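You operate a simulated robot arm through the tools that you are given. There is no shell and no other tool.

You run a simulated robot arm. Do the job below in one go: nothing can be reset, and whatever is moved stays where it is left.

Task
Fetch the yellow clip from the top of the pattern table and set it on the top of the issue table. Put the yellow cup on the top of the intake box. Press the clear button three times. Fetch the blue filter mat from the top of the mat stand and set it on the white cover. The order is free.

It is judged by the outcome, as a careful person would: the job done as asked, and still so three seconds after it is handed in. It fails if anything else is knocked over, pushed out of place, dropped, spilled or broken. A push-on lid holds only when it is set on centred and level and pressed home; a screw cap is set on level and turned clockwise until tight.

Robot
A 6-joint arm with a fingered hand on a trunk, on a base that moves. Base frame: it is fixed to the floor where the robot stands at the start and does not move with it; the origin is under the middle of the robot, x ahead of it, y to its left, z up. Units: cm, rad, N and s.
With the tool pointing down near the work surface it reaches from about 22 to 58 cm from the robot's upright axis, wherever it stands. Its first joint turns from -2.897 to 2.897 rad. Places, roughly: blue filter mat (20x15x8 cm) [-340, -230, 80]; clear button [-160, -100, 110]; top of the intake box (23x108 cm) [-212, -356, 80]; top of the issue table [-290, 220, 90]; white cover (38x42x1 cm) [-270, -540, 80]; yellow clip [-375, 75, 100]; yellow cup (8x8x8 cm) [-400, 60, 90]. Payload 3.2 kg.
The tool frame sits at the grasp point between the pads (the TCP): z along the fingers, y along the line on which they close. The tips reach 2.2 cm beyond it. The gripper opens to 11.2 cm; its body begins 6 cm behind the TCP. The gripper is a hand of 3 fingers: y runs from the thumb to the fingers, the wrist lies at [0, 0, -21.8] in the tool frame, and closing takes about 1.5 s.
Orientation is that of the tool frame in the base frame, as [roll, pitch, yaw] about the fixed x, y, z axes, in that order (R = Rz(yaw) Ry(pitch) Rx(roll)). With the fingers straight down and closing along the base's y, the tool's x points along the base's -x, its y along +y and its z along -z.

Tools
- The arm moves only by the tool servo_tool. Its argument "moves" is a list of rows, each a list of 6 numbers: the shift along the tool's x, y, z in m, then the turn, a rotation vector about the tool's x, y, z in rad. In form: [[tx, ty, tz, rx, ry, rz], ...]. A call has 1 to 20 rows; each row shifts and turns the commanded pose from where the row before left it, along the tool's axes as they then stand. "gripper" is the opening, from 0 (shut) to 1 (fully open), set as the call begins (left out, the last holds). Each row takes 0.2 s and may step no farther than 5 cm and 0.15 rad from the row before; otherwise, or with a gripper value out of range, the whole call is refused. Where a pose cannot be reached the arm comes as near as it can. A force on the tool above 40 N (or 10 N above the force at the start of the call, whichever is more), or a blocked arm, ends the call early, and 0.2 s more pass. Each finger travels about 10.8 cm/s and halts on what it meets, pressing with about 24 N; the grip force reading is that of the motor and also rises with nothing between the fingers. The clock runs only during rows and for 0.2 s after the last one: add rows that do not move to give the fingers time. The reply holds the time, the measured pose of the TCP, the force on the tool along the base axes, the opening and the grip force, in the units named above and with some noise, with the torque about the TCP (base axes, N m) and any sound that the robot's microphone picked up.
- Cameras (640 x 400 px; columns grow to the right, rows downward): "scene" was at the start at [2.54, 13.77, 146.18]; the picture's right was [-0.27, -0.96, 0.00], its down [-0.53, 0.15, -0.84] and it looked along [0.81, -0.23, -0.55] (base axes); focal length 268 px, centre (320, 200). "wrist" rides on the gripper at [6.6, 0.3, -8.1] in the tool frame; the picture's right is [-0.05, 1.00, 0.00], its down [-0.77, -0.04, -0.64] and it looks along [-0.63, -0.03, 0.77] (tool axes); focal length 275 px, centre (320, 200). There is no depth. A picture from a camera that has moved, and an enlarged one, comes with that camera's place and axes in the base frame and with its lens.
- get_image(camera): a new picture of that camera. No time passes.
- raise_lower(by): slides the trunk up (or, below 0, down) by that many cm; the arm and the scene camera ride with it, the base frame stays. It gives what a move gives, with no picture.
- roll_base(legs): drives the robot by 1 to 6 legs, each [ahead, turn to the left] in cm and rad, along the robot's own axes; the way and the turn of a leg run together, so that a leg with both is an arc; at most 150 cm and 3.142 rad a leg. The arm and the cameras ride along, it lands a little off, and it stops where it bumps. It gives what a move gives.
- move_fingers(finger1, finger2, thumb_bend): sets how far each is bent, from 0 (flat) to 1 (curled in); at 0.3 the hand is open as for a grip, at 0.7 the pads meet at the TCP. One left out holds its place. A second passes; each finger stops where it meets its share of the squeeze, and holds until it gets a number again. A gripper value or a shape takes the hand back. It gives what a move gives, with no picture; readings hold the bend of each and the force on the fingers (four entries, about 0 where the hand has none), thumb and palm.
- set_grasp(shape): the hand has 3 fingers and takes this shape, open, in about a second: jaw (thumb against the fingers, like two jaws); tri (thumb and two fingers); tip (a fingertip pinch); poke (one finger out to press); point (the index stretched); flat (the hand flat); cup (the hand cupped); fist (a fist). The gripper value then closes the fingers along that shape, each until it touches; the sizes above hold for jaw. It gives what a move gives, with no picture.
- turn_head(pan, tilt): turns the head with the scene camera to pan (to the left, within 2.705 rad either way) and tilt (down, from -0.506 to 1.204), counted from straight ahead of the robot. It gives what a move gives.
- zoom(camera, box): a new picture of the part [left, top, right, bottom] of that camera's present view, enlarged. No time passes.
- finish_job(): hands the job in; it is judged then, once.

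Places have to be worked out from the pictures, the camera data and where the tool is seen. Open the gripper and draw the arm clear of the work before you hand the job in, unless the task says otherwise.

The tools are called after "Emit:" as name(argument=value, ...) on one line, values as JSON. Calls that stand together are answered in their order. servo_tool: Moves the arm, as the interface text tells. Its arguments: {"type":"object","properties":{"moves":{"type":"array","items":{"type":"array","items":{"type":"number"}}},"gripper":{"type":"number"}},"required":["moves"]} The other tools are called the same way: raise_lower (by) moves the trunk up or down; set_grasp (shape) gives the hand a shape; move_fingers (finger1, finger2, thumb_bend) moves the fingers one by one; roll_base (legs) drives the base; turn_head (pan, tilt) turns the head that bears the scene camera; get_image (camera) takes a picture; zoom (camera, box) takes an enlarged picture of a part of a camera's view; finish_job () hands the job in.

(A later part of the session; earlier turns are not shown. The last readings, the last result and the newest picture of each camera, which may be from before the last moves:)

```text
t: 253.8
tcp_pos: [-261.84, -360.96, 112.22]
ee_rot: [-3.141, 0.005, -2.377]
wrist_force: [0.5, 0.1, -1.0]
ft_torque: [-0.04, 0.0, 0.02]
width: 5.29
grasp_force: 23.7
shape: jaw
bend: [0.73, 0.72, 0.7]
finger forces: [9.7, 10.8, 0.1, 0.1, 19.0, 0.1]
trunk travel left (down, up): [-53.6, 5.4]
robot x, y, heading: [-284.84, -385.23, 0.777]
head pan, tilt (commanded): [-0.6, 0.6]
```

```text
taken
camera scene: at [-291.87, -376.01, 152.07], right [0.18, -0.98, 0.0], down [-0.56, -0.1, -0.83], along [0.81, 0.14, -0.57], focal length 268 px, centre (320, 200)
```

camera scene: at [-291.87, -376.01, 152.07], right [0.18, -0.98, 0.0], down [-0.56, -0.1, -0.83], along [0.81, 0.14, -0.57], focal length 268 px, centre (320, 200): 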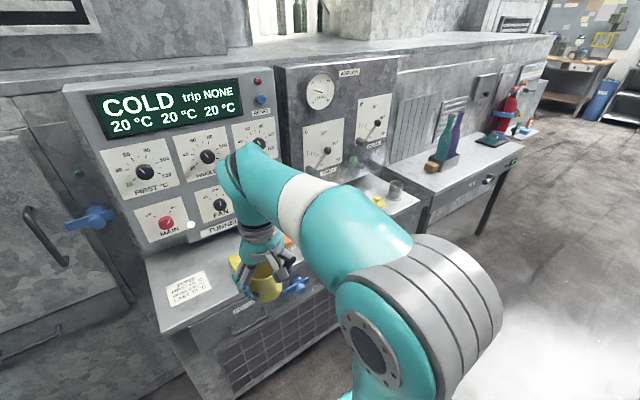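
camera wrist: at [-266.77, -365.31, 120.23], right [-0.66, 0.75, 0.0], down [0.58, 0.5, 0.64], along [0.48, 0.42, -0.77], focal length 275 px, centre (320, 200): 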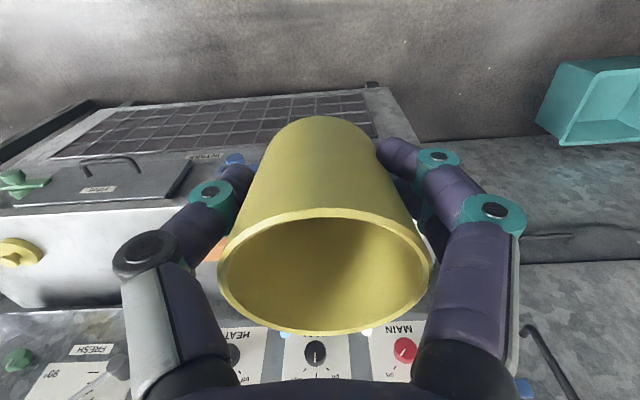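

The front is labelled INTAKE, and sponge and brush occupy w≈-80 and -100; the stretch around w≈-125 looks free. I'll shift 43 cm further along the corridor and face it again.

Emit:
roll_base(legs=[[0, -1.575], [43, 0], [0, 1.565]])

Emit:
turn_head(pan=-0.1, tilt=0.7)

Emit:
get_image(camera="scene")

Emit:
get_image(camera="wrist")

```text
t: 264.1
tcp_pos: [-231.21, -391.43, 112.12]
ee_rot: [3.141, 0.005, -2.373]
wrist_force: [0.9, 0.1, -1.2]
ft_torque: [0.03, 0.01, 0.02]
width: 5.24
grasp_force: 24.2
shape: jaw
bend: [0.74, 0.72, 0.7]
finger forces: [9.3, 10.9, 0.0, 0.1, 19.1, 0.1]
trunk travel left (down, up): [-53.6, 5.4]
robot x, y, heading: [-253.8, -415.7, 0.78]
head pan, tilt (commanded): [-0.6, 0.6]
```

```text
t: 265.0
tcp_pos: [-231.28, -391.34, 112.15]
ee_rot: [3.141, 0.006, -2.373]
wrist_force: [-0.3, -0.1, -0.3]
ft_torque: [-0.01, 0.01, -0.02]
width: 5.25
grasp_force: 24.8
shape: jaw
bend: [0.74, 0.72, 0.7]
finger forces: [9.4, 10.9, 0.0, 0.0, 19.0, 0.1]
trunk travel left (down, up): [-53.6, 5.4]
robot x, y, heading: [-254.15, -415.4, 0.777]
head pan, tilt (commanded): [-0.099, 0.7]
```

```text
taken
camera scene: at [-263.3, -402.81, 151.21], right [0.63, -0.78, 0.0], down [-0.5, -0.41, -0.77], along [0.59, 0.48, -0.64], focal length 268 px, centre (320, 200)
```

scene: 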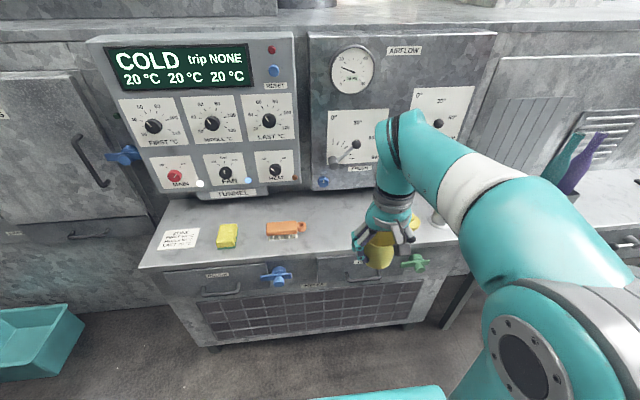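

```text
taken
camera wrist: at [-236.17, -395.74, 120.23], right [-0.66, 0.75, 0.0], down [0.58, 0.51, 0.64], along [0.48, 0.42, -0.77], focal length 275 px, centre (320, 200)
```

wrist: 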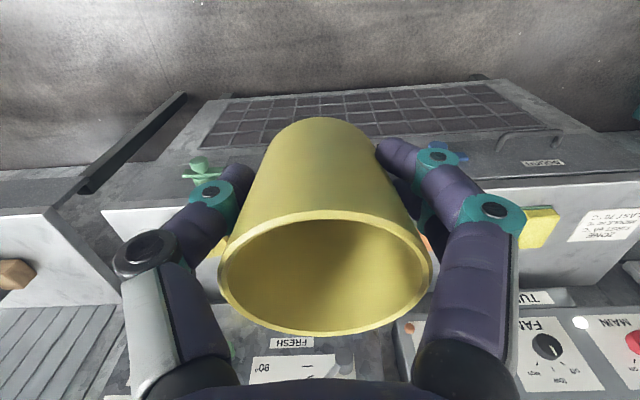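

The free stretch is between the brush end (w≈-108) and the yellow gadget (w≈-145); I'll aim for about (-201,-369). First I drive 19 cm closer.

Emit:
roll_base(legs=[[19, 0]])

Emit:
get_image(camera="scene")

Emit:
get_image(camera="wrist")

```text
t: 266.6
tcp_pos: [-217.42, -377.79, 112.25]
ee_rot: [-3.14, 0.006, -2.378]
wrist_force: [0.0, 0.3, -1.5]
ft_torque: [0.02, 0.03, 0.0]
width: 5.25
grasp_force: 24.0
shape: jaw
bend: [0.74, 0.72, 0.7]
finger forces: [9.3, 10.9, 0.1, 0.1, 19.0, 0.1]
trunk travel left (down, up): [-53.6, 5.4]
robot x, y, heading: [-240.25, -402.23, 0.777]
head pan, tilt (commanded): [-0.099, 0.7]
```

```text
taken
camera scene: at [-249.46, -389.14, 151.21], right [0.63, -0.78, 0.0], down [-0.5, -0.4, -0.76], along [0.6, 0.48, -0.64], focal length 268 px, centre (320, 200)
```

scene: 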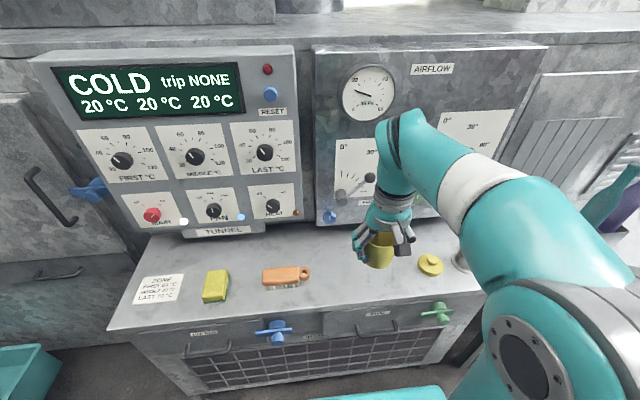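

```text
taken
camera wrist: at [-222.31, -382.17, 120.21], right [-0.66, 0.75, 0.0], down [0.58, 0.51, 0.64], along [0.48, 0.42, -0.77], focal length 275 px, centre (320, 200)
```

wrist: 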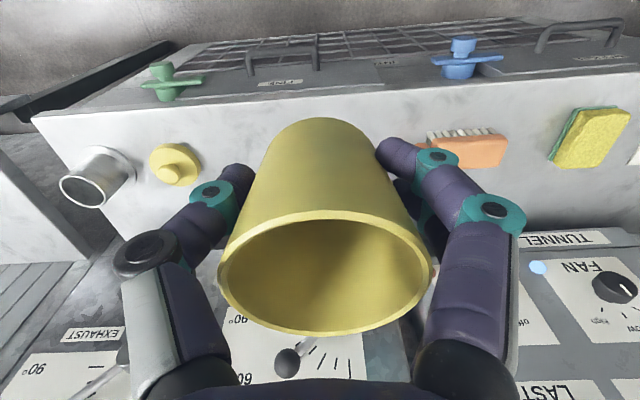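

The clear gap between knob and brush centres on about (-202,-369.7). I'll move the cup over it and lower to ~5 cm above the top.

Emit:
servo_tool(moves=[[-0.04, -0.012, 0, 0, 0, 0], [-0.04, -0.012, 0, 0, 0, 0], [-0.04, -0.012, 0, 0, 0, 0], [-0.04, -0.012, 0, 0, 0, 0], [-0.007, 0, 0, 0, 0, 0], [0, 0, 0.04, 0, 0, 0], [0, 0, 0.04, 0, 0, 0], [0, 0, 0.04, 0, 0, 0], [0, 0, 0.04, 0, 0, 0], [0, 0, 0.03, 0, 0, 0], [0, 0, 0, 0, 0, 0]])

Emit:
get_image(camera="wrist")

Emit:
get_image(camera="scene")

```text
t: 268.9
tcp_pos: [-202.07, -369.53, 93.44]
ee_rot: [-3.141, 0.005, -2.377]
wrist_force: [0.3, -0.6, 0.1]
ft_torque: [-0.02, -0.01, 0.01]
width: 5.16
grasp_force: 24.0
shape: jaw
bend: [0.74, 0.72, 0.71]
finger forces: [9.7, 10.5, 0.0, 0.1, 18.7, 0.0]
trunk travel left (down, up): [-53.6, 5.4]
robot x, y, heading: [-240.51, -401.91, 0.781]
head pan, tilt (commanded): [-0.099, 0.7]
```

```text
taken
camera wrist: at [-206.9, -373.97, 101.42], right [-0.66, 0.75, 0.0], down [0.58, 0.5, 0.64], along [0.48, 0.42, -0.77], focal length 275 px, centre (320, 200)
```

wrist: 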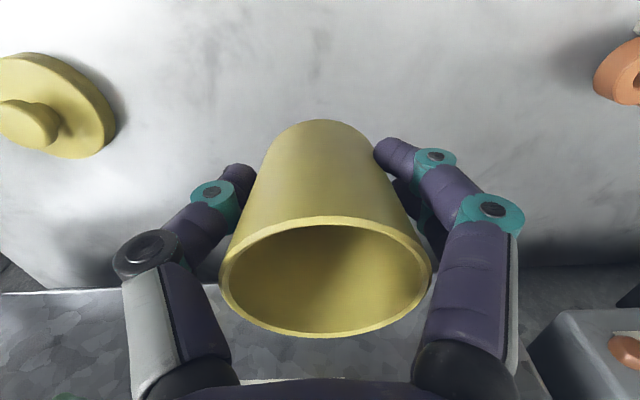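

```text
taken
camera scene: at [-249.52, -389.21, 151.21], right [0.63, -0.78, 0.0], down [-0.5, -0.4, -0.76], along [0.6, 0.48, -0.64], focal length 268 px, centre (320, 200)
```

scene: 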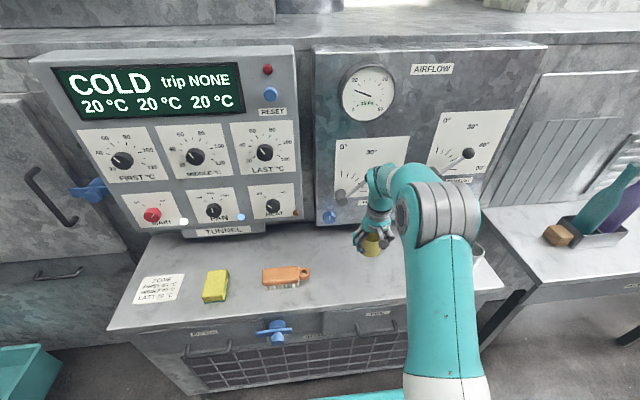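

The landing area beneath is bare. I'll lower, slowing to small steps near contact.

Emit:
servo_tool(moves=[[0, 0, 0.02, 0, 0, 0], [0, 0, 0.015, 0, 0, 0], [0, 0, 0.01, 0, 0, 0], [0, 0, 0, 0, 0, 0]])

Emit:
servo_tool(moves=[[0, 0, 0.003, 0, 0, 0], [0, 0, 0.003, 0, 0, 0], [0, 0, 0.003, 0, 0, 0], [0, 0, 0, 0, 0, 0]])

Emit:
get_image(camera="wrist")

Emit:
zoom(camera="scene", box=[320, 210, 440, 290])

```text
t: 269.9
tcp_pos: [-202.05, -369.54, 88.71]
ee_rot: [3.141, 0.005, -2.378]
wrist_force: [-0.6, -0.1, -0.8]
ft_torque: [0.03, 0.02, -0.01]
width: 5.18
grasp_force: 23.7
shape: jaw
bend: [0.74, 0.72, 0.71]
finger forces: [9.8, 10.5, 0.0, 0.0, 18.6, 0.0]
trunk travel left (down, up): [-53.6, 5.4]
robot x, y, heading: [-240.02, -402.1, 0.779]
head pan, tilt (commanded): [-0.099, 0.7]
```

```text
t: 270.9
tcp_pos: [-202.01, -369.59, 87.95]
ee_rot: [-3.14, 0.005, -2.379]
wrist_force: [-0.4, -0.1, -1.0]
ft_torque: [-0.01, 0.01, -0.02]
width: 5.13
grasp_force: 24.5
shape: jaw
bend: [0.74, 0.72, 0.71]
finger forces: [9.8, 10.5, 0.0, 0.1, 18.6, 0.0]
trunk travel left (down, up): [-53.6, 5.4]
robot x, y, heading: [-240.02, -402.33, 0.773]
head pan, tilt (commanded): [-0.099, 0.7]
```

```text
taken
camera wrist: at [-206.87, -374.06, 95.91], right [-0.66, 0.75, 0.0], down [0.58, 0.51, 0.64], along [0.48, 0.42, -0.77], focal length 275 px, centre (320, 200)
```

wrist: 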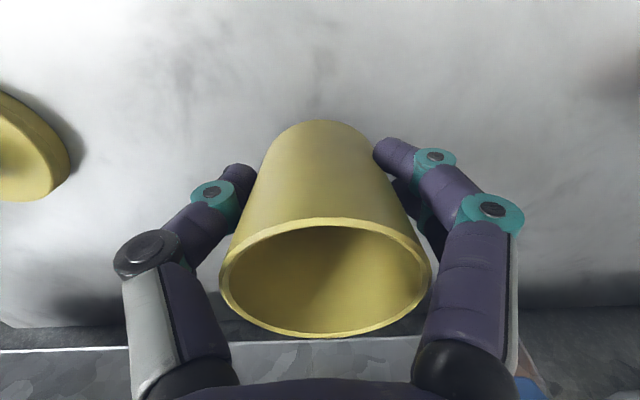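

```text
5.00 times, centred on (380, 250) of scene
camera zoom: at [-249.52, -389.2, 151.21], right [0.63, -0.78, 0.0], down [-0.5, -0.4, -0.76], along [0.6, 0.48, -0.64], focal length 1342 px, centre (20, -50)
```

zoom: 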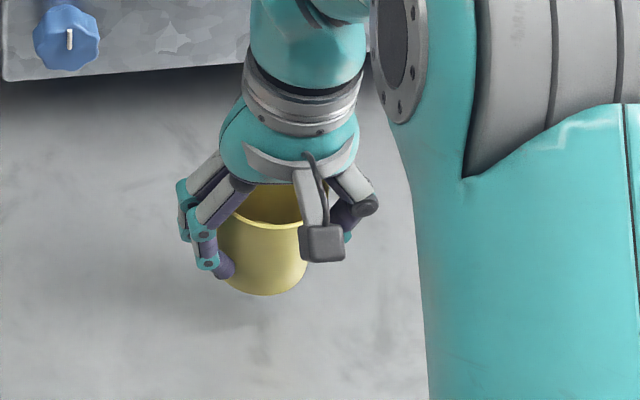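

Still a few cm above. I'll keep lowering in 3–4 mm steps.

Emit:
servo_tool(moves=[[0, 0, 0.004, 0, 0, 0], [0, 0, 0.004, 0, 0, 0], [0, 0, 0.004, 0, 0, 0], [0, 0, 0, 0, 0, 0]])

Emit:
servo_tool(moves=[[0, 0, 0.003, 0, 0, 0], [0, 0, 0.003, 0, 0, 0], [0, 0, 0, 0, 0, 0]])

Emit:
zoom(camera="scene", box=[320, 210, 440, 290])

```text
t: 271.9
tcp_pos: [-201.9, -369.66, 86.68]
ee_rot: [3.141, 0.007, -2.378]
wrist_force: [-0.2, -0.5, 0.2]
ft_torque: [0.0, -0.02, 0.03]
width: 5.12
grasp_force: 24.1
shape: jaw
bend: [0.74, 0.72, 0.71]
finger forces: [9.7, 10.4, 0.0, 0.0, 18.5, 0.0]
trunk travel left (down, up): [-53.6, 5.4]
robot x, y, heading: [-240.02, -402.06, 0.778]
head pan, tilt (commanded): [-0.099, 0.7]
```

```text
t: 272.8
tcp_pos: [-201.98, -369.62, 85.93]
ee_rot: [3.141, 0.005, -2.378]
wrist_force: [0.7, -0.5, 0.1]
ft_torque: [-0.01, 0.02, -0.02]
width: 5.15
grasp_force: 24.3
shape: jaw
bend: [0.74, 0.72, 0.71]
finger forces: [9.9, 10.5, 0.0, 0.1, 18.5, 0.0]
trunk travel left (down, up): [-53.6, 5.4]
robot x, y, heading: [-240.27, -401.97, 0.782]
head pan, tilt (commanded): [-0.099, 0.7]
```

```text
5.00 times, centred on (380, 250) of scene
camera zoom: at [-249.52, -389.21, 151.21], right [0.63, -0.78, 0.0], down [-0.5, -0.4, -0.76], along [0.6, 0.48, -0.64], focal length 1342 px, centre (20, -50)
```

zoom: 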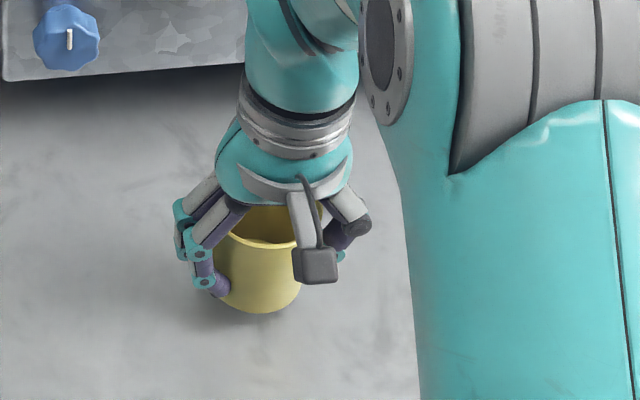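

The contact shadow is closing up. Continuing with 2–3 mm steps.

Emit:
servo_tool(moves=[[0, 0, 0.003, 0, 0, 0], [0, 0, 0.003, 0, 0, 0], [0, 0, 0, 0, 0, 0]])

Emit:
servo_tool(moves=[[0, 0, 0.002, 0, 0, 0], [0, 0, 0.002, 0, 0, 0], [0, 0, 0, 0, 0, 0]])

Emit:
zoom(camera="scene", box=[320, 210, 440, 290])

```text
t: 273.6
tcp_pos: [-201.87, -369.74, 85.51]
ee_rot: [3.141, 0.004, -2.377]
wrist_force: [0.2, 0.2, 0.0]
ft_torque: [-0.04, 0.01, -0.02]
width: 5.15
grasp_force: 23.5
shape: jaw
bend: [0.74, 0.72, 0.71]
finger forces: [9.8, 10.5, 0.0, 0.0, 18.6, 0.0]
trunk travel left (down, up): [-53.6, 5.4]
robot x, y, heading: [-240.29, -402.3, 0.776]
head pan, tilt (commanded): [-0.099, 0.7]
```

```text
t: 274.4
tcp_pos: [-202.02, -369.64, 85.22]
ee_rot: [3.14, 0.004, -2.377]
wrist_force: [0.3, 0.2, -0.3]
ft_torque: [0.0, -0.03, -0.02]
width: 5.16
grasp_force: 24.6
shape: jaw
bend: [0.74, 0.72, 0.71]
finger forces: [9.9, 10.6, 0.1, 0.1, 18.5, 0.0]
trunk travel left (down, up): [-53.6, 5.4]
robot x, y, heading: [-240.04, -402.18, 0.778]
head pan, tilt (commanded): [-0.099, 0.7]
```

```text
5.00 times, centred on (380, 250) of scene
camera zoom: at [-249.52, -389.21, 151.21], right [0.63, -0.78, 0.0], down [-0.5, -0.4, -0.76], along [0.6, 0.48, -0.64], focal length 1342 px, centre (20, -50)
```

zoom: 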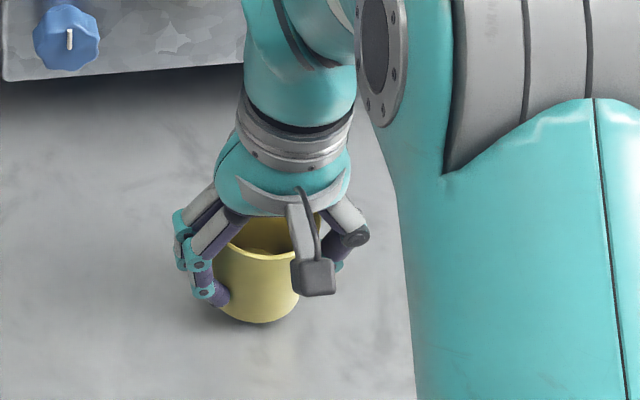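

No contact yet; continuing down in 2 mm steps.

Emit:
servo_tool(moves=[[0, 0, 0.002, 0, 0, 0], [0, 0, 0.002, 0, 0, 0], [0, 0, 0, 0, 0, 0]])

Emit:
servo_tool(moves=[[0, 0, 0.002, 0, 0, 0], [0, 0, 0.002, 0, 0, 0], [0, 0, 0, 0, 0, 0]])

Emit:
servo_tool(moves=[[0, 0, 0.002, 0, 0, 0], [0, 0, 0, 0, 0, 0]])

```text
t: 275.1
tcp_pos: [-202.0, -369.59, 84.56]
ee_rot: [3.141, 0.005, -2.377]
wrist_force: [0.3, 0.5, -1.0]
ft_torque: [-0.02, -0.03, 0.0]
width: 5.13
grasp_force: 24.0
shape: jaw
bend: [0.74, 0.72, 0.71]
finger forces: [9.8, 10.5, 0.0, 0.1, 18.5, 0.1]
trunk travel left (down, up): [-53.6, 5.4]
robot x, y, heading: [-240.15, -402.0, 0.777]
head pan, tilt (commanded): [-0.099, 0.7]
```

```text
t: 275.9
tcp_pos: [-202.0, -369.72, 84.22]
ee_rot: [3.141, 0.005, -2.377]
wrist_force: [0.5, 0.1, -0.8]
ft_torque: [-0.02, -0.01, 0.0]
width: 5.13
grasp_force: 24.1
shape: jaw
bend: [0.74, 0.72, 0.71]
finger forces: [9.8, 10.5, 0.0, 0.0, 18.5, 0.1]
trunk travel left (down, up): [-53.6, 5.4]
robot x, y, heading: [-240.46, -402.2, 0.778]
head pan, tilt (commanded): [-0.099, 0.7]
```

```text
t: 276.6
tcp_pos: [-202.03, -369.65, 84.03]
ee_rot: [3.141, 0.005, -2.376]
wrist_force: [0.0, 0.1, 0.0]
ft_torque: [0.02, -0.01, 0.0]
width: 5.12
grasp_force: 23.8
shape: jaw
bend: [0.74, 0.72, 0.71]
finger forces: [9.9, 10.5, 0.0, 0.1, 18.6, 0.0]
trunk travel left (down, up): [-53.6, 5.4]
robot x, y, heading: [-240.34, -402.16, 0.775]
head pan, tilt (commanded): [-0.099, 0.7]
```

Still free; I'll take a look and keep going.

Emit:
servo_tool(moves=[[0, 0, 0.002, 0, 0, 0], [0, 0, 0.002, 0, 0, 0], [0, 0, 0, 0, 0, 0]])

Emit:
zoom(camera="scene", box=[340, 230, 420, 290])

Emit:
get_image(camera="wrist")

```text
t: 277.4
tcp_pos: [-201.97, -369.62, 83.75]
ee_rot: [3.141, 0.009, -2.379]
wrist_force: [0.1, -0.2, 15.7]
ft_torque: [0.14, 0.11, 0.0]
width: 5.11
grasp_force: 24.0
shape: jaw
bend: [0.74, 0.73, 0.71]
finger forces: [10.7, 11.7, 0.0, 0.1, 20.5, 0.1]
trunk travel left (down, up): [-53.6, 5.4]
robot x, y, heading: [-240.1, -402.16, 0.778]
head pan, tilt (commanded): [-0.099, 0.7]
```

```text
6.67 times, centred on (380, 260) of scene
camera zoom: at [-249.66, -389.32, 151.23], right [0.63, -0.78, 0.0], down [-0.5, -0.4, -0.77], along [0.6, 0.48, -0.64], focal length 1790 px, centre (-80, -200)
```

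zoom: 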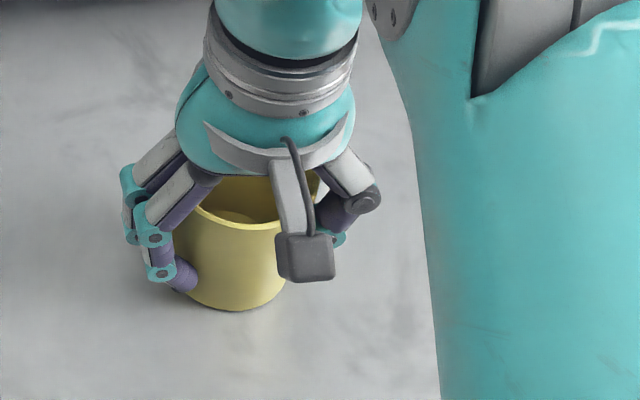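

```text
taken
camera wrist: at [-206.9, -374.04, 91.8], right [-0.66, 0.75, 0.0], down [0.58, 0.5, 0.64], along [0.48, 0.42, -0.77], focal length 275 px, centre (320, 200)
```

wrist: 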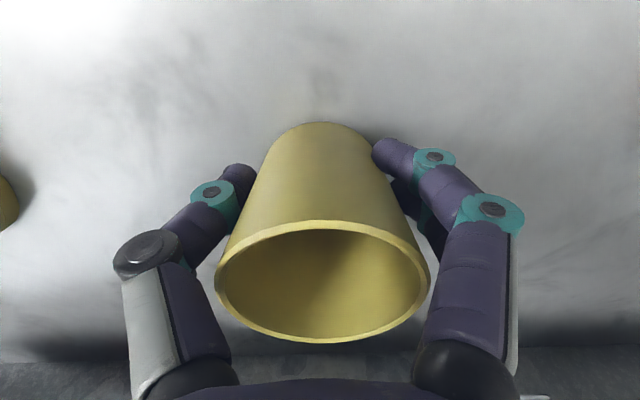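

Contact at TCP z≈83.8 (top ≈ z 79.7), cup upright. I'll ease off 1 mm and open the hand.

Emit:
servo_tool(moves=[[0, 0, -0.0015, 0, 0, 0], [0, 0, 0, 0, 0, 0]])

Emit:
servo_tool(moves=[[0, 0, 0, 0, 0, 0], [0, 0, 0, 0, 0, 0], [0, 0, 0, 0, 0, 0], [0, 0, 0, 0, 0, 0], [0, 0, 0, 0, 0, 0]], gripper=1.0)

Emit:
get_image(camera="wrist")

Emit:
zoom(camera="scene", box=[340, 230, 420, 290])

```text
t: 277.9
tcp_pos: [-201.99, -369.6, 83.83]
ee_rot: [3.14, 0.006, -2.379]
wrist_force: [-0.2, 0.3, 8.0]
ft_torque: [0.12, 0.06, -0.01]
width: 5.09
grasp_force: 24.4
shape: jaw
bend: [0.74, 0.73, 0.71]
finger forces: [10.5, 11.8, 0.1, 0.0, 21.3, 0.0]
trunk travel left (down, up): [-53.6, 5.4]
robot x, y, heading: [-240.31, -402.45, 0.773]
head pan, tilt (commanded): [-0.099, 0.7]
```

```text
t: 279.1
tcp_pos: [-202.02, -369.67, 83.79]
ee_rot: [3.141, 0.007, -2.378]
wrist_force: [0.5, 0.4, -0.7]
ft_torque: [0.03, -0.02, 0.02]
width: 11.2
grasp_force: 0.1
shape: jaw
bend: [0.3, 0.3, 0.3]
finger forces: [0.0, 0.0, 0.0, 0.0, 0.1, 0.0]
trunk travel left (down, up): [-53.6, 5.4]
robot x, y, heading: [-240.31, -402.2, 0.774]
head pan, tilt (commanded): [-0.099, 0.7]
```

```text
taken
camera wrist: at [-206.9, -373.98, 91.87], right [-0.66, 0.75, 0.0], down [0.58, 0.51, 0.64], along [0.48, 0.42, -0.77], focal length 275 px, centre (320, 200)
```

wrist: 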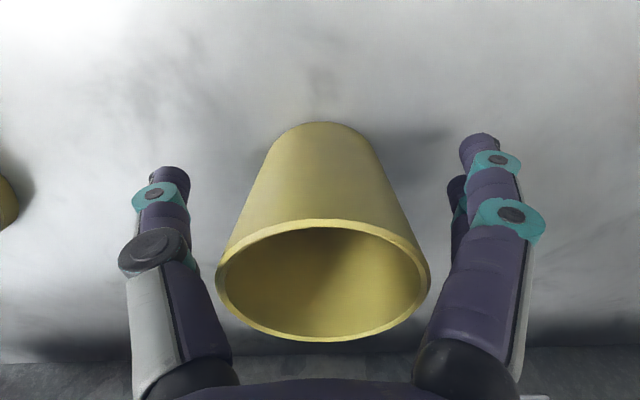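

```text
6.67 times, centred on (380, 260) of scene
camera zoom: at [-249.52, -389.21, 151.21], right [0.63, -0.78, 0.0], down [-0.5, -0.4, -0.76], along [0.6, 0.48, -0.64], focal length 1790 px, centre (-80, -200)
```

zoom: 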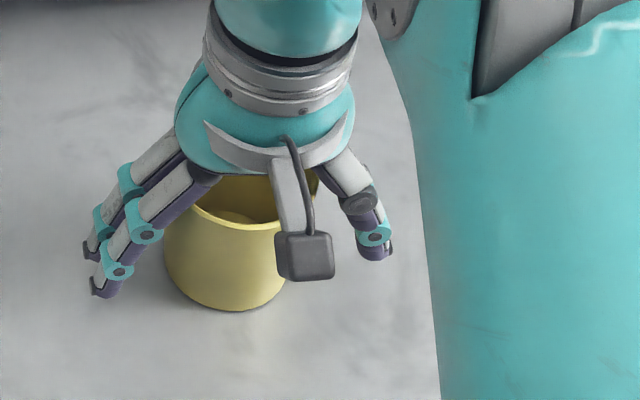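

The cup stands free on the intake box. I'll lift straight up, retract, and back off to the corridor centre.

Emit:
servo_tool(moves=[[0, 0, -0.02, 0, 0, 0], [0, 0, -0.04, 0, 0, 0], [0, 0, -0.04, 0, 0, 0], [0, 0, -0.045, 0, 0, 0], [0, 0, -0.045, 0, 0, 0], [0, 0, -0.045, 0, 0, 0], [0, 0, -0.045, 0, 0, 0], [0.035, 0.01, 0, 0, 0, 0], [0.035, 0.01, 0, 0, 0, 0], [0.035, 0.01, 0, 0, 0, 0], [0.035, 0.01, 0, 0, 0, 0], [0.03, 0.008, 0, 0, 0, 0], [0, 0, 0, 0, 0, 0]])

Emit:
roll_base(legs=[[-20, 0]])

Emit:
get_image(camera="scene")

Emit:
turn_head(pan=-1.9, tilt=0.45)

Emit:
get_image(camera="scene")

```text
t: 281.9
tcp_pos: [-217.61, -377.94, 111.99]
ee_rot: [-3.141, 0.005, -2.377]
wrist_force: [0.3, -0.2, -0.2]
ft_torque: [-0.01, -0.01, 0.02]
width: 11.19
grasp_force: 0.0
shape: jaw
bend: [0.3, 0.3, 0.3]
finger forces: [0.1, 0.0, 0.1, 0.0, 0.0, 0.2]
trunk travel left (down, up): [-53.6, 5.4]
robot x, y, heading: [-240.34, -401.82, 0.778]
head pan, tilt (commanded): [-0.099, 0.7]
```

```text
t: 283.5
tcp_pos: [-231.74, -391.93, 111.94]
ee_rot: [3.141, 0.006, -2.371]
wrist_force: [-0.5, 0.4, 0.3]
ft_torque: [-0.01, 0.0, -0.03]
width: 11.23
grasp_force: 0.0
shape: jaw
bend: [0.3, 0.3, 0.3]
finger forces: [0.0, 0.0, 0.0, 0.0, 0.1, 0.0]
trunk travel left (down, up): [-53.6, 5.4]
robot x, y, heading: [-253.97, -416.44, 0.781]
head pan, tilt (commanded): [-0.099, 0.7]
```

```text
taken
camera scene: at [-263.71, -403.21, 151.21], right [0.63, -0.78, 0.0], down [-0.5, -0.41, -0.77], along [0.59, 0.48, -0.64], focal length 268 px, centre (320, 200)
```

scene: 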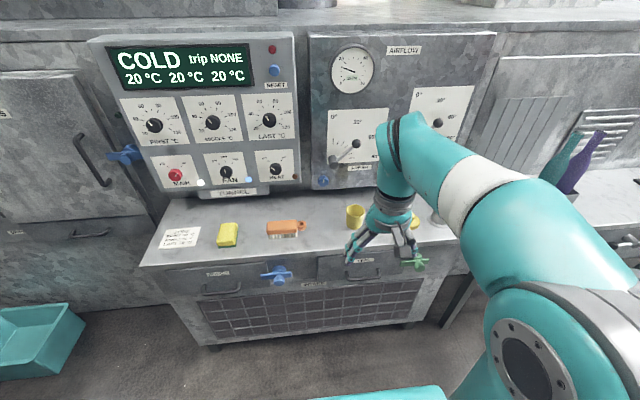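

```text
t: 285.3
tcp_pos: [-231.72, -391.81, 112.05]
ee_rot: [-3.141, 0.007, -2.374]
wrist_force: [-0.1, -0.6, 0.5]
ft_torque: [0.02, -0.01, -0.03]
width: 11.18
grasp_force: 0.1
shape: jaw
bend: [0.3, 0.3, 0.3]
finger forces: [0.0, 0.0, 0.0, 0.0, 0.0, 0.1]
trunk travel left (down, up): [-53.6, 5.4]
robot x, y, heading: [-254.31, -415.98, 0.78]
head pan, tilt (commanded): [-1.901, 0.45]
```

```text
taken
camera scene: at [-266.23, -416.76, 153.43], right [-0.9, -0.44, 0.0], down [-0.19, 0.39, -0.9], along [0.39, -0.81, -0.44], focal length 268 px, centre (320, 200)
```

scene: 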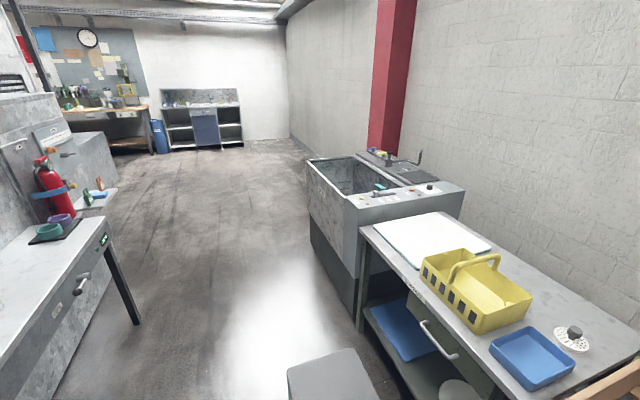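

The cup stands on the intake box. The white cover is the white sheet on the table beside the yellow basket, near (-267,-538). There's a grey object on the floor in front; I'll look down to see it.

Emit:
turn_head(pan=-1.9, tilt=0.9)

Emit:
get_image(camera="scene")

Emit:
turn_head(pan=1.7, tilt=0.5)

Emit:
get_image(camera="scene")

```text
t: 286.2
tcp_pos: [-231.8, -391.81, 111.95]
ee_rot: [-3.141, 0.005, -2.376]
wrist_force: [0.4, 0.5, -0.1]
ft_torque: [0.0, -0.02, -0.01]
width: 11.19
grasp_force: 0.0
shape: jaw
bend: [0.3, 0.3, 0.3]
finger forces: [0.0, 0.1, 0.0, 0.0, 0.0, 0.0]
trunk travel left (down, up): [-53.6, 5.4]
robot x, y, heading: [-254.12, -416.17, 0.784]
head pan, tilt (commanded): [-1.901, 0.901]
```

```text
taken
camera scene: at [-266.95, -415.29, 149.6], right [-0.9, -0.44, 0.0], down [-0.34, 0.7, -0.62], along [0.27, -0.56, -0.78], focal length 268 px, centre (320, 200)
```

scene: 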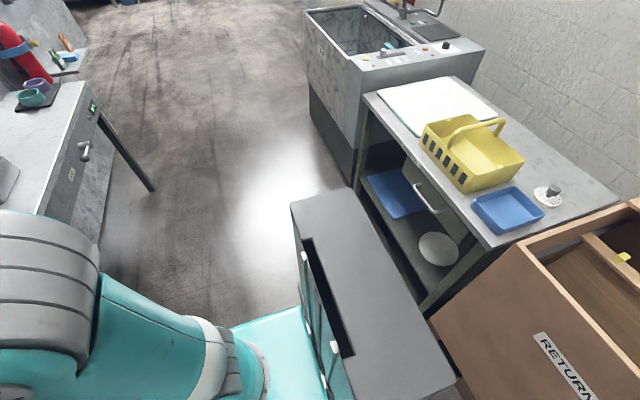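

```text
t: 289.2
tcp_pos: [-231.84, -391.86, 112.05]
ee_rot: [-3.141, 0.004, -2.372]
wrist_force: [-0.1, -0.2, 0.3]
ft_torque: [-0.07, 0.02, -0.01]
width: 11.18
grasp_force: 0.0
shape: jaw
bend: [0.3, 0.3, 0.3]
finger forces: [0.0, 0.1, 0.0, 0.0, 0.0, 0.1]
trunk travel left (down, up): [-53.6, 5.4]
robot x, y, heading: [-254.16, -416.02, 0.784]
head pan, tilt (commanded): [1.7, 0.499]
```

```text
taken
camera scene: at [-277.42, -402.9, 152.98], right [0.61, 0.79, 0.0], down [0.38, -0.29, -0.88], along [-0.69, 0.54, -0.48], focal length 268 px, centre (320, 200)
```

scene: 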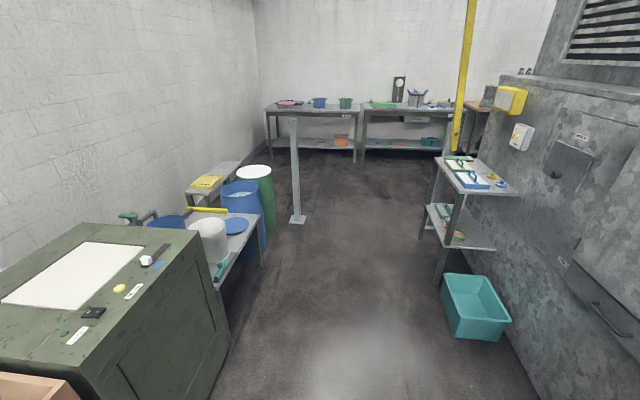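

The grey block is my own rear mast, so the way is clear. The mat stand with the blue mat is back at about (-339,-233); I'll drive back along the corridor and face it.

Emit:
roll_base(legs=[[0, 1.556], [95, 0], [93, 0], [0, -1.571]])

Emit:
turn_head(pan=-0.1, tilt=0.7)

Emit:
get_image(camera="scene")

Emit:
get_image(camera="wrist")

```text
t: 306.3
tcp_pos: [-358.6, -256.73, 111.89]
ee_rot: [-3.141, 0.005, -2.444]
wrist_force: [-0.1, -0.4, 0.7]
ft_torque: [0.0, 0.02, 0.01]
width: 11.22
grasp_force: 0.0
shape: jaw
bend: [0.3, 0.3, 0.3]
finger forces: [0.1, 0.1, 0.0, 0.0, 0.0, 0.1]
trunk travel left (down, up): [-53.6, 5.4]
robot x, y, heading: [-382.78, -279.32, 0.707]
head pan, tilt (commanded): [1.7, 0.499]
```

```text
t: 308.1
tcp_pos: [-358.62, -256.75, 111.94]
ee_rot: [3.142, 0.006, -2.444]
wrist_force: [0.7, -0.9, 0.5]
ft_torque: [-0.03, 0.01, 0.0]
width: 11.2
grasp_force: 0.0
shape: jaw
bend: [0.3, 0.3, 0.3]
finger forces: [0.0, 0.0, 0.1, 0.1, 0.1, 0.0]
trunk travel left (down, up): [-53.6, 5.4]
robot x, y, heading: [-382.69, -279.36, 0.71]
head pan, tilt (commanded): [-0.099, 0.7]
```

```text
taken
camera scene: at [-391.23, -265.69, 151.21], right [0.57, -0.82, 0.0], down [-0.53, -0.37, -0.77], along [0.63, 0.44, -0.64], focal length 268 px, centre (320, 200)
```

scene: 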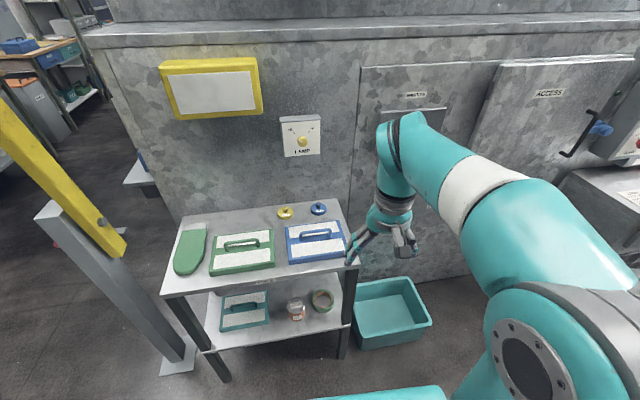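

```text
taken
camera wrist: at [-363.78, -260.72, 119.97], right [-0.6, 0.8, 0.0], down [0.61, 0.46, 0.64], along [0.51, 0.39, -0.77], focal length 275 px, centre (320, 200)
```

wrist: 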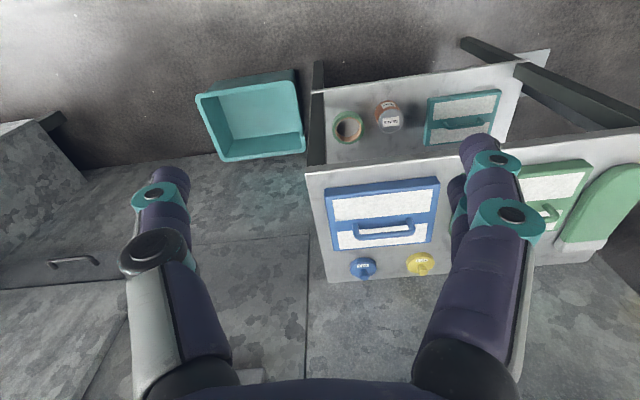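

The blue mat's handle bar runs lengthwise (along the stand), at about (-342,-229.4), bar near z 85. I need the hand turned 90° to grip across it. I'll square up, drive 15 cm closer and rotate the hand.

Emit:
roll_base(legs=[[0, 0.058], [15, 0]])

Emit:
servo_tool(moves=[[0, 0, 0, 0, 0, 0.1428], [0, 0, 0, 0, 0, 0.1428], [0, 0, 0, 0, 0, 0.1428], [0, 0, 0, 0, 0, 0.1428], [0, 0, 0, 0, 0, 0.1428], [0, 0, 0, 0, 0, 0.1428], [0, 0, 0, 0, 0, 0.1428], [0, 0, 0, 0, 0, 0.1428], [0, 0, 0, 0, 0, 0.1428], [0, 0, 0, 0, 0, 0.1428], [0, 0, 0, 0, 0, 0.1428], [0, 0, 0, 0, 0, 0]])

Emit:
get_image(camera="scene")

Emit:
get_image(camera="wrist")

```text
t: 309.9
tcp_pos: [-349.06, -244.94, 111.9]
ee_rot: [-3.141, 0.004, -2.389]
wrist_force: [0.4, 0.5, 0.5]
ft_torque: [-0.05, 0.01, -0.01]
width: 11.21
grasp_force: 0.0
shape: jaw
bend: [0.3, 0.3, 0.3]
finger forces: [0.0, 0.0, 0.0, 0.1, 0.0, 0.0]
trunk travel left (down, up): [-53.6, 5.4]
robot x, y, heading: [-372.34, -268.86, 0.767]
head pan, tilt (commanded): [-0.099, 0.7]
```

```text
t: 312.5
tcp_pos: [-349.07, -244.98, 112.15]
ee_rot: [3.137, 0.001, 2.321]
wrist_force: [-0.2, 0.0, 0.1]
ft_torque: [-0.01, -0.01, 0.02]
width: 11.2
grasp_force: 0.0
shape: jaw
bend: [0.3, 0.3, 0.3]
finger forces: [0.0, 0.1, 0.0, 0.1, 0.0, 0.0]
trunk travel left (down, up): [-53.6, 5.4]
robot x, y, heading: [-371.78, -268.72, 0.765]
head pan, tilt (commanded): [-0.099, 0.7]
```

```text
taken
camera scene: at [-381.17, -255.79, 151.21], right [0.62, -0.79, 0.0], down [-0.51, -0.4, -0.77], along [0.6, 0.47, -0.64], focal length 268 px, centre (320, 200)
```

scene: 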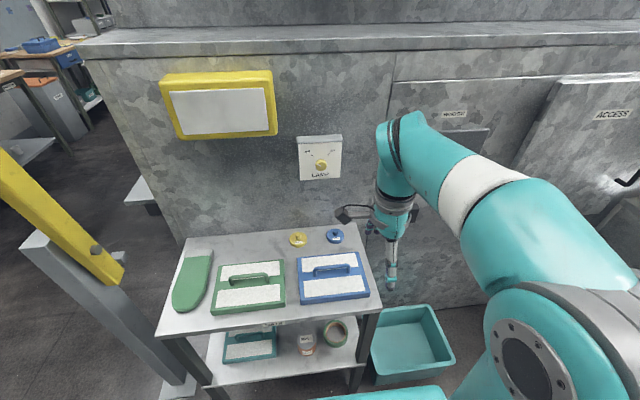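

```text
taken
camera wrist: at [-353.28, -239.96, 120.05], right [0.76, 0.65, 0.01], down [0.5, -0.59, 0.64], along [0.41, -0.48, -0.77], focal length 275 px, centre (320, 200)
```

wrist: 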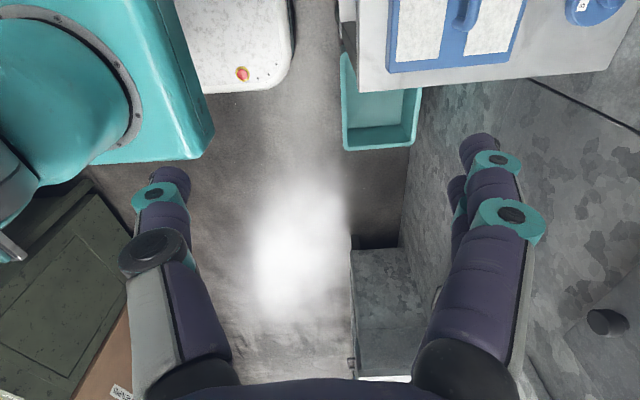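

The hand is rotated with the thumb toward me. I'll move over the handle (≈(-342.5,-230)) and descend to a few cm above it.

Emit:
servo_tool(moves=[[0.016, 0.0375, 0, 0, 0, 0], [0.016, 0.0375, 0, 0, 0, 0], [0.016, 0.0375, 0, 0, 0, 0], [0.016, 0.037, 0, 0, 0, 0], [0, 0, 0.04, 0, 0, 0], [0, 0, 0.04, 0, 0, 0], [0, 0, 0.04, 0, 0, 0], [0, 0, 0.03, 0, 0, 0], [0, 0, 0, 0, 0, 0]], gripper=1.0)

Emit:
get_image(camera="wrist")

Emit:
zoom(camera="scene", box=[240, 200, 420, 320])

```text
t: 314.5
tcp_pos: [-342.43, -230.1, 96.94]
ee_rot: [3.136, -0.001, 2.323]
wrist_force: [0.7, -0.4, -0.3]
ft_torque: [0.04, 0.0, 0.01]
width: 11.2
grasp_force: 0.1
shape: jaw
bend: [0.3, 0.3, 0.3]
finger forces: [0.1, 0.0, 0.1, 0.1, 0.0, 0.0]
trunk travel left (down, up): [-53.6, 5.4]
robot x, y, heading: [-371.96, -268.74, 0.768]
head pan, tilt (commanded): [-0.099, 0.7]
```

```text
taken
camera wrist: at [-346.57, -225.04, 104.99], right [0.76, 0.65, 0.01], down [0.5, -0.59, 0.64], along [0.41, -0.48, -0.77], focal length 275 px, centre (320, 200)
```

wrist: 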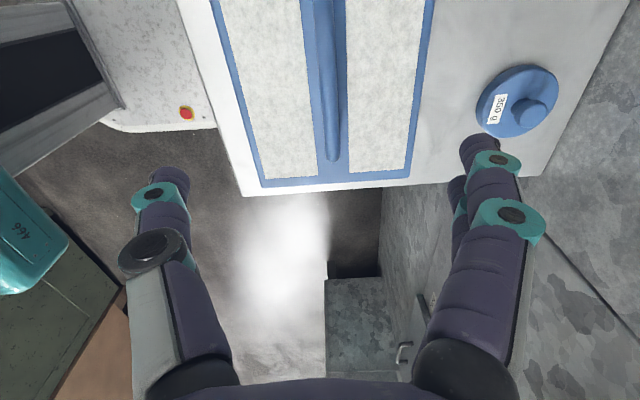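

```text
3.33 times, centred on (330, 260) of scene
camera zoom: at [-381.17, -255.78, 151.21], right [0.62, -0.79, 0.0], down [-0.51, -0.4, -0.76], along [0.6, 0.47, -0.64], focal length 895 px, centre (287, 0)
```

zoom: 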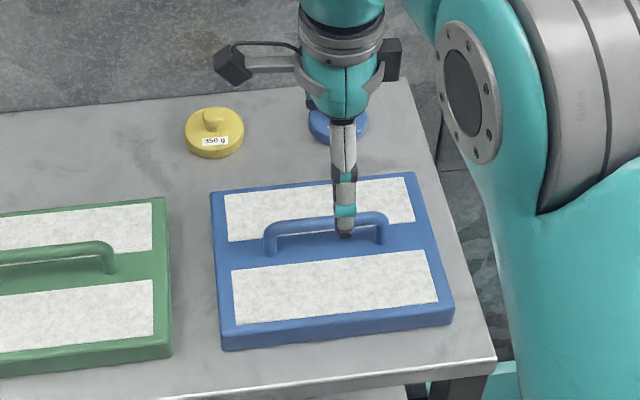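

The handle's bar top is at z≈86 and lies ~0.9 cm further forward than my TCP. I'll correct and descend so the fingers straddle the bar.

Emit:
servo_tool(moves=[[0.002, 0.009, 0.02, 0, 0, 0], [0, 0, 0.03, 0, 0, 0], [0, 0, 0.03, 0, 0, 0], [0, 0, 0.015, 0, 0, 0], [0, 0, 0, 0, 0, 0]])

Emit:
get_image(camera="wrist")

Emit:
zoom(camera="scene", box=[270, 220, 390, 310])

```text
t: 315.7
tcp_pos: [-342.06, -229.25, 87.39]
ee_rot: [3.135, 0.001, 2.323]
wrist_force: [-0.1, -0.1, 0.4]
ft_torque: [0.02, 0.02, 0.01]
width: 11.21
grasp_force: 0.0
shape: jaw
bend: [0.3, 0.3, 0.3]
finger forces: [0.1, 0.0, 0.0, 0.1, 0.0, 0.0]
trunk travel left (down, up): [-53.6, 5.4]
robot x, y, heading: [-371.87, -268.93, 0.764]
head pan, tilt (commanded): [-0.099, 0.7]
```

```text
taken
camera wrist: at [-346.23, -224.2, 95.53], right [0.76, 0.65, 0.01], down [0.5, -0.59, 0.64], along [0.42, -0.48, -0.77], focal length 275 px, centre (320, 200)
```

wrist: 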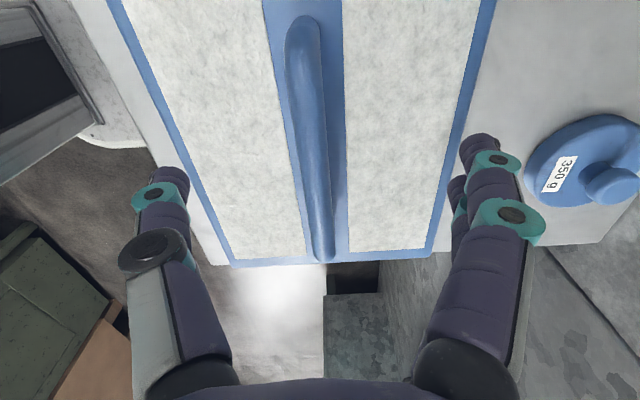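

```text
4.44 times, centred on (330, 265) of scene
camera zoom: at [-381.17, -255.79, 151.21], right [0.62, -0.79, 0.0], down [-0.51, -0.4, -0.76], along [0.6, 0.47, -0.64], focal length 1193 px, centre (276, -89)
```

zoom: 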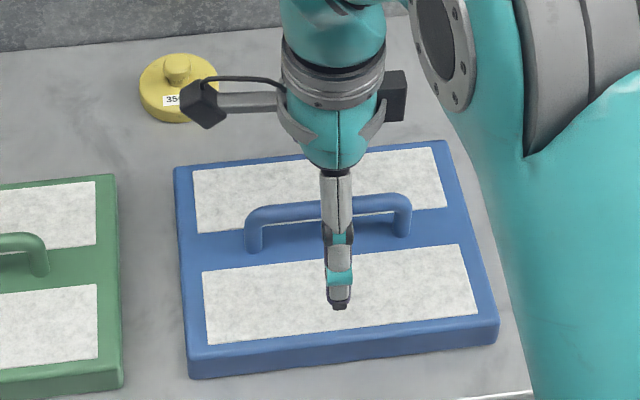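

The bar is aligned and nearly centred between the fingers. I'll lower the last 1.7 cm and shift 2 mm, then close partway.

Emit:
servo_tool(moves=[[0, -0.002, 0.01, 0, 0, 0], [0, 0, 0.007, 0, 0, 0], [0, 0, 0, 0, 0, 0]])

Emit:
servo_tool(moves=[[0, 0, 0, 0, 0, 0], [0, 0, 0, 0, 0, 0], [0, 0, 0, 0, 0, 0], [0, 0, 0, 0, 0, 0]], gripper=0.4)

Emit:
get_image(camera="wrist")

Emit:
zoom(camera="scene", box=[270, 220, 390, 310])

```text
t: 316.5
tcp_pos: [-342.2, -229.36, 85.75]
ee_rot: [3.135, 0.001, 2.322]
wrist_force: [0.4, -0.4, -0.2]
ft_torque: [-0.01, -0.03, 0.0]
width: 11.16
grasp_force: 0.0
shape: jaw
bend: [0.3, 0.3, 0.3]
finger forces: [0.0, 0.0, 0.1, 0.1, 0.1, 0.0]
trunk travel left (down, up): [-53.6, 5.4]
robot x, y, heading: [-372.0, -268.93, 0.769]
head pan, tilt (commanded): [-0.099, 0.7]
```

```text
t: 317.5
tcp_pos: [-342.19, -229.26, 85.71]
ee_rot: [3.138, 0.0, 2.323]
wrist_force: [-0.7, 0.3, 0.8]
ft_torque: [-0.01, 0.0, 0.0]
width: 4.53
grasp_force: 0.1
shape: jaw
bend: [0.73, 0.73, 0.7]
finger forces: [0.0, 0.0, 0.0, 0.0, 0.0, 0.0]
trunk travel left (down, up): [-53.6, 5.4]
robot x, y, heading: [-371.83, -269.03, 0.768]
head pan, tilt (commanded): [-0.099, 0.7]
```

```text
taken
camera wrist: at [-346.33, -224.31, 93.82], right [0.76, 0.65, 0.01], down [0.5, -0.59, 0.64], along [0.42, -0.48, -0.77], focal length 275 px, centre (320, 200)
```

wrist: 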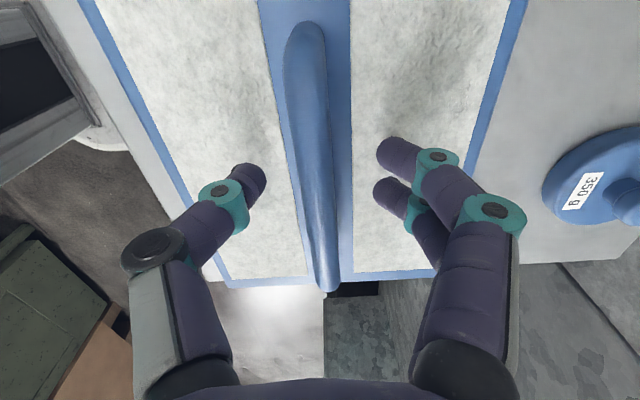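

```text
4.44 times, centred on (330, 265) of scene
camera zoom: at [-381.17, -255.79, 151.21], right [0.62, -0.79, 0.0], down [-0.51, -0.4, -0.76], along [0.6, 0.47, -0.64], focal length 1193 px, centre (276, -89)
```

zoom: 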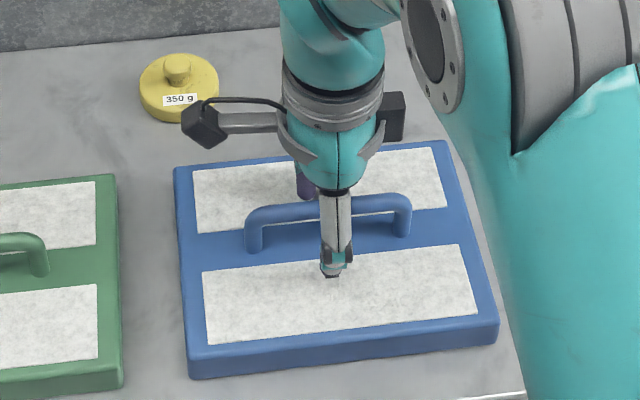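

Thumb and fingers bracket the bar evenly. Closing fully now.

Emit:
servo_tool(moves=[[0, 0, 0, 0, 0, 0], [0, 0, 0, 0, 0, 0], [0, 0, 0, 0, 0, 0], [0, 0, 0, 0, 0, 0], [0, 0, 0, 0, 0, 0], [0, 0, 0, 0, 0, 0]], gripper=0.0)

Emit:
get_image(camera="wrist")

Emit:
zoom(camera="scene", box=[270, 220, 390, 310])

```text
t: 318.9
tcp_pos: [-342.09, -229.24, 85.77]
ee_rot: [3.137, 0.001, 2.323]
wrist_force: [-0.2, 0.7, -0.8]
ft_torque: [0.0, -0.01, 0.03]
width: 0.01
grasp_force: 23.8
shape: jaw
bend: [0.66, 0.66, 0.66]
finger forces: [3.4, 3.5, 0.0, 0.0, 5.3, 0.1]
trunk travel left (down, up): [-53.6, 5.4]
robot x, y, heading: [-372.3, -268.65, 0.769]
head pan, tilt (commanded): [-0.099, 0.7]
```

```text
taken
camera wrist: at [-346.32, -224.3, 93.81], right [0.76, 0.65, 0.01], down [0.5, -0.59, 0.64], along [0.42, -0.48, -0.77], focal length 275 px, centre (320, 200)
```

wrist: 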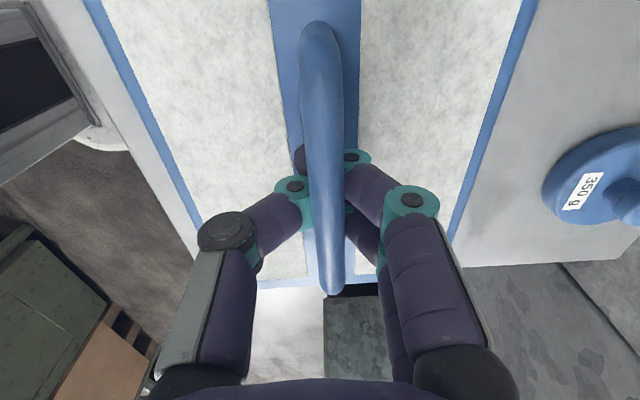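

```text
4.44 times, centred on (330, 265) of scene
camera zoom: at [-381.16, -255.77, 151.21], right [0.62, -0.79, 0.0], down [-0.51, -0.4, -0.76], along [0.6, 0.47, -0.64], focal length 1193 px, centre (276, -89)
```

zoom: 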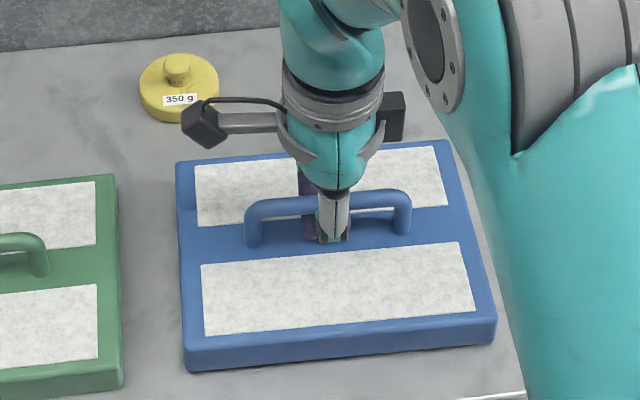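

The fingertips have wrapped under the bar, making a hook hold. I'll lift slowly 3 cm and check.

Emit:
servo_tool(moves=[[0, 0, -0.005, 0, 0, 0], [0, 0, -0.01, 0, 0, 0], [0, 0, -0.015, 0, 0, 0], [0, 0, 0, 0, 0, 0]])

Emit:
get_image(camera="wrist")

Emit:
zoom(camera="scene", box=[270, 210, 400, 310])

```text
t: 319.9
tcp_pos: [-342.11, -229.51, 88.87]
ee_rot: [3.135, -0.002, 2.324]
wrist_force: [0.5, 0.3, -1.3]
ft_torque: [-0.01, -0.02, 0.0]
width: 0.0
grasp_force: 24.2
shape: jaw
bend: [0.66, 0.66, 0.66]
finger forces: [3.4, 3.6, 0.0, 0.0, 5.3, 0.1]
trunk travel left (down, up): [-53.6, 5.4]
robot x, y, heading: [-372.09, -268.86, 0.768]
head pan, tilt (commanded): [-0.099, 0.7]
```

```text
taken
camera wrist: at [-346.29, -224.43, 96.84], right [0.76, 0.65, 0.01], down [0.5, -0.59, 0.64], along [0.42, -0.48, -0.77], focal length 275 px, centre (320, 200)
```

wrist: 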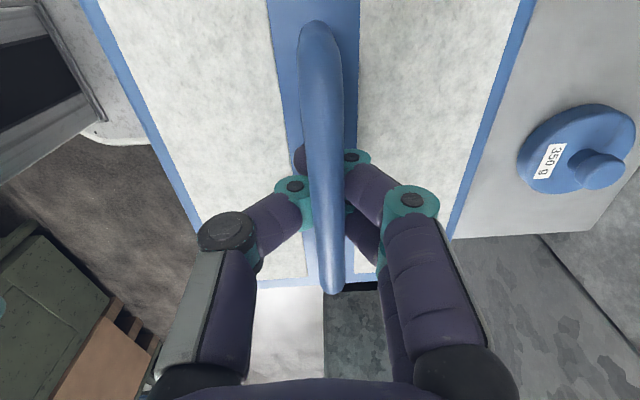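

```text
4.00 times, centred on (335, 260) of scene
camera zoom: at [-381.16, -255.77, 151.21], right [0.62, -0.79, 0.0], down [-0.51, -0.4, -0.76], along [0.6, 0.47, -0.64], focal length 1074 px, centre (260, -40)
```

zoom: 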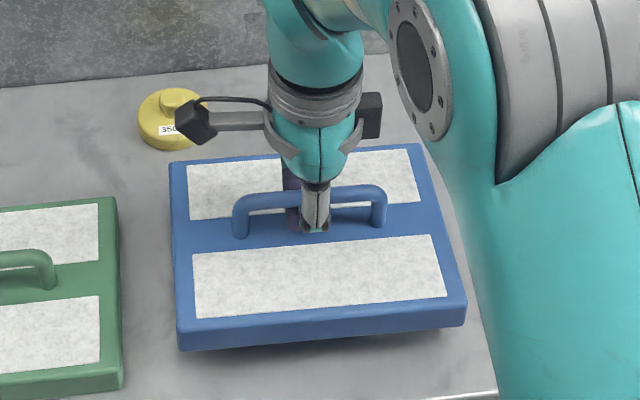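

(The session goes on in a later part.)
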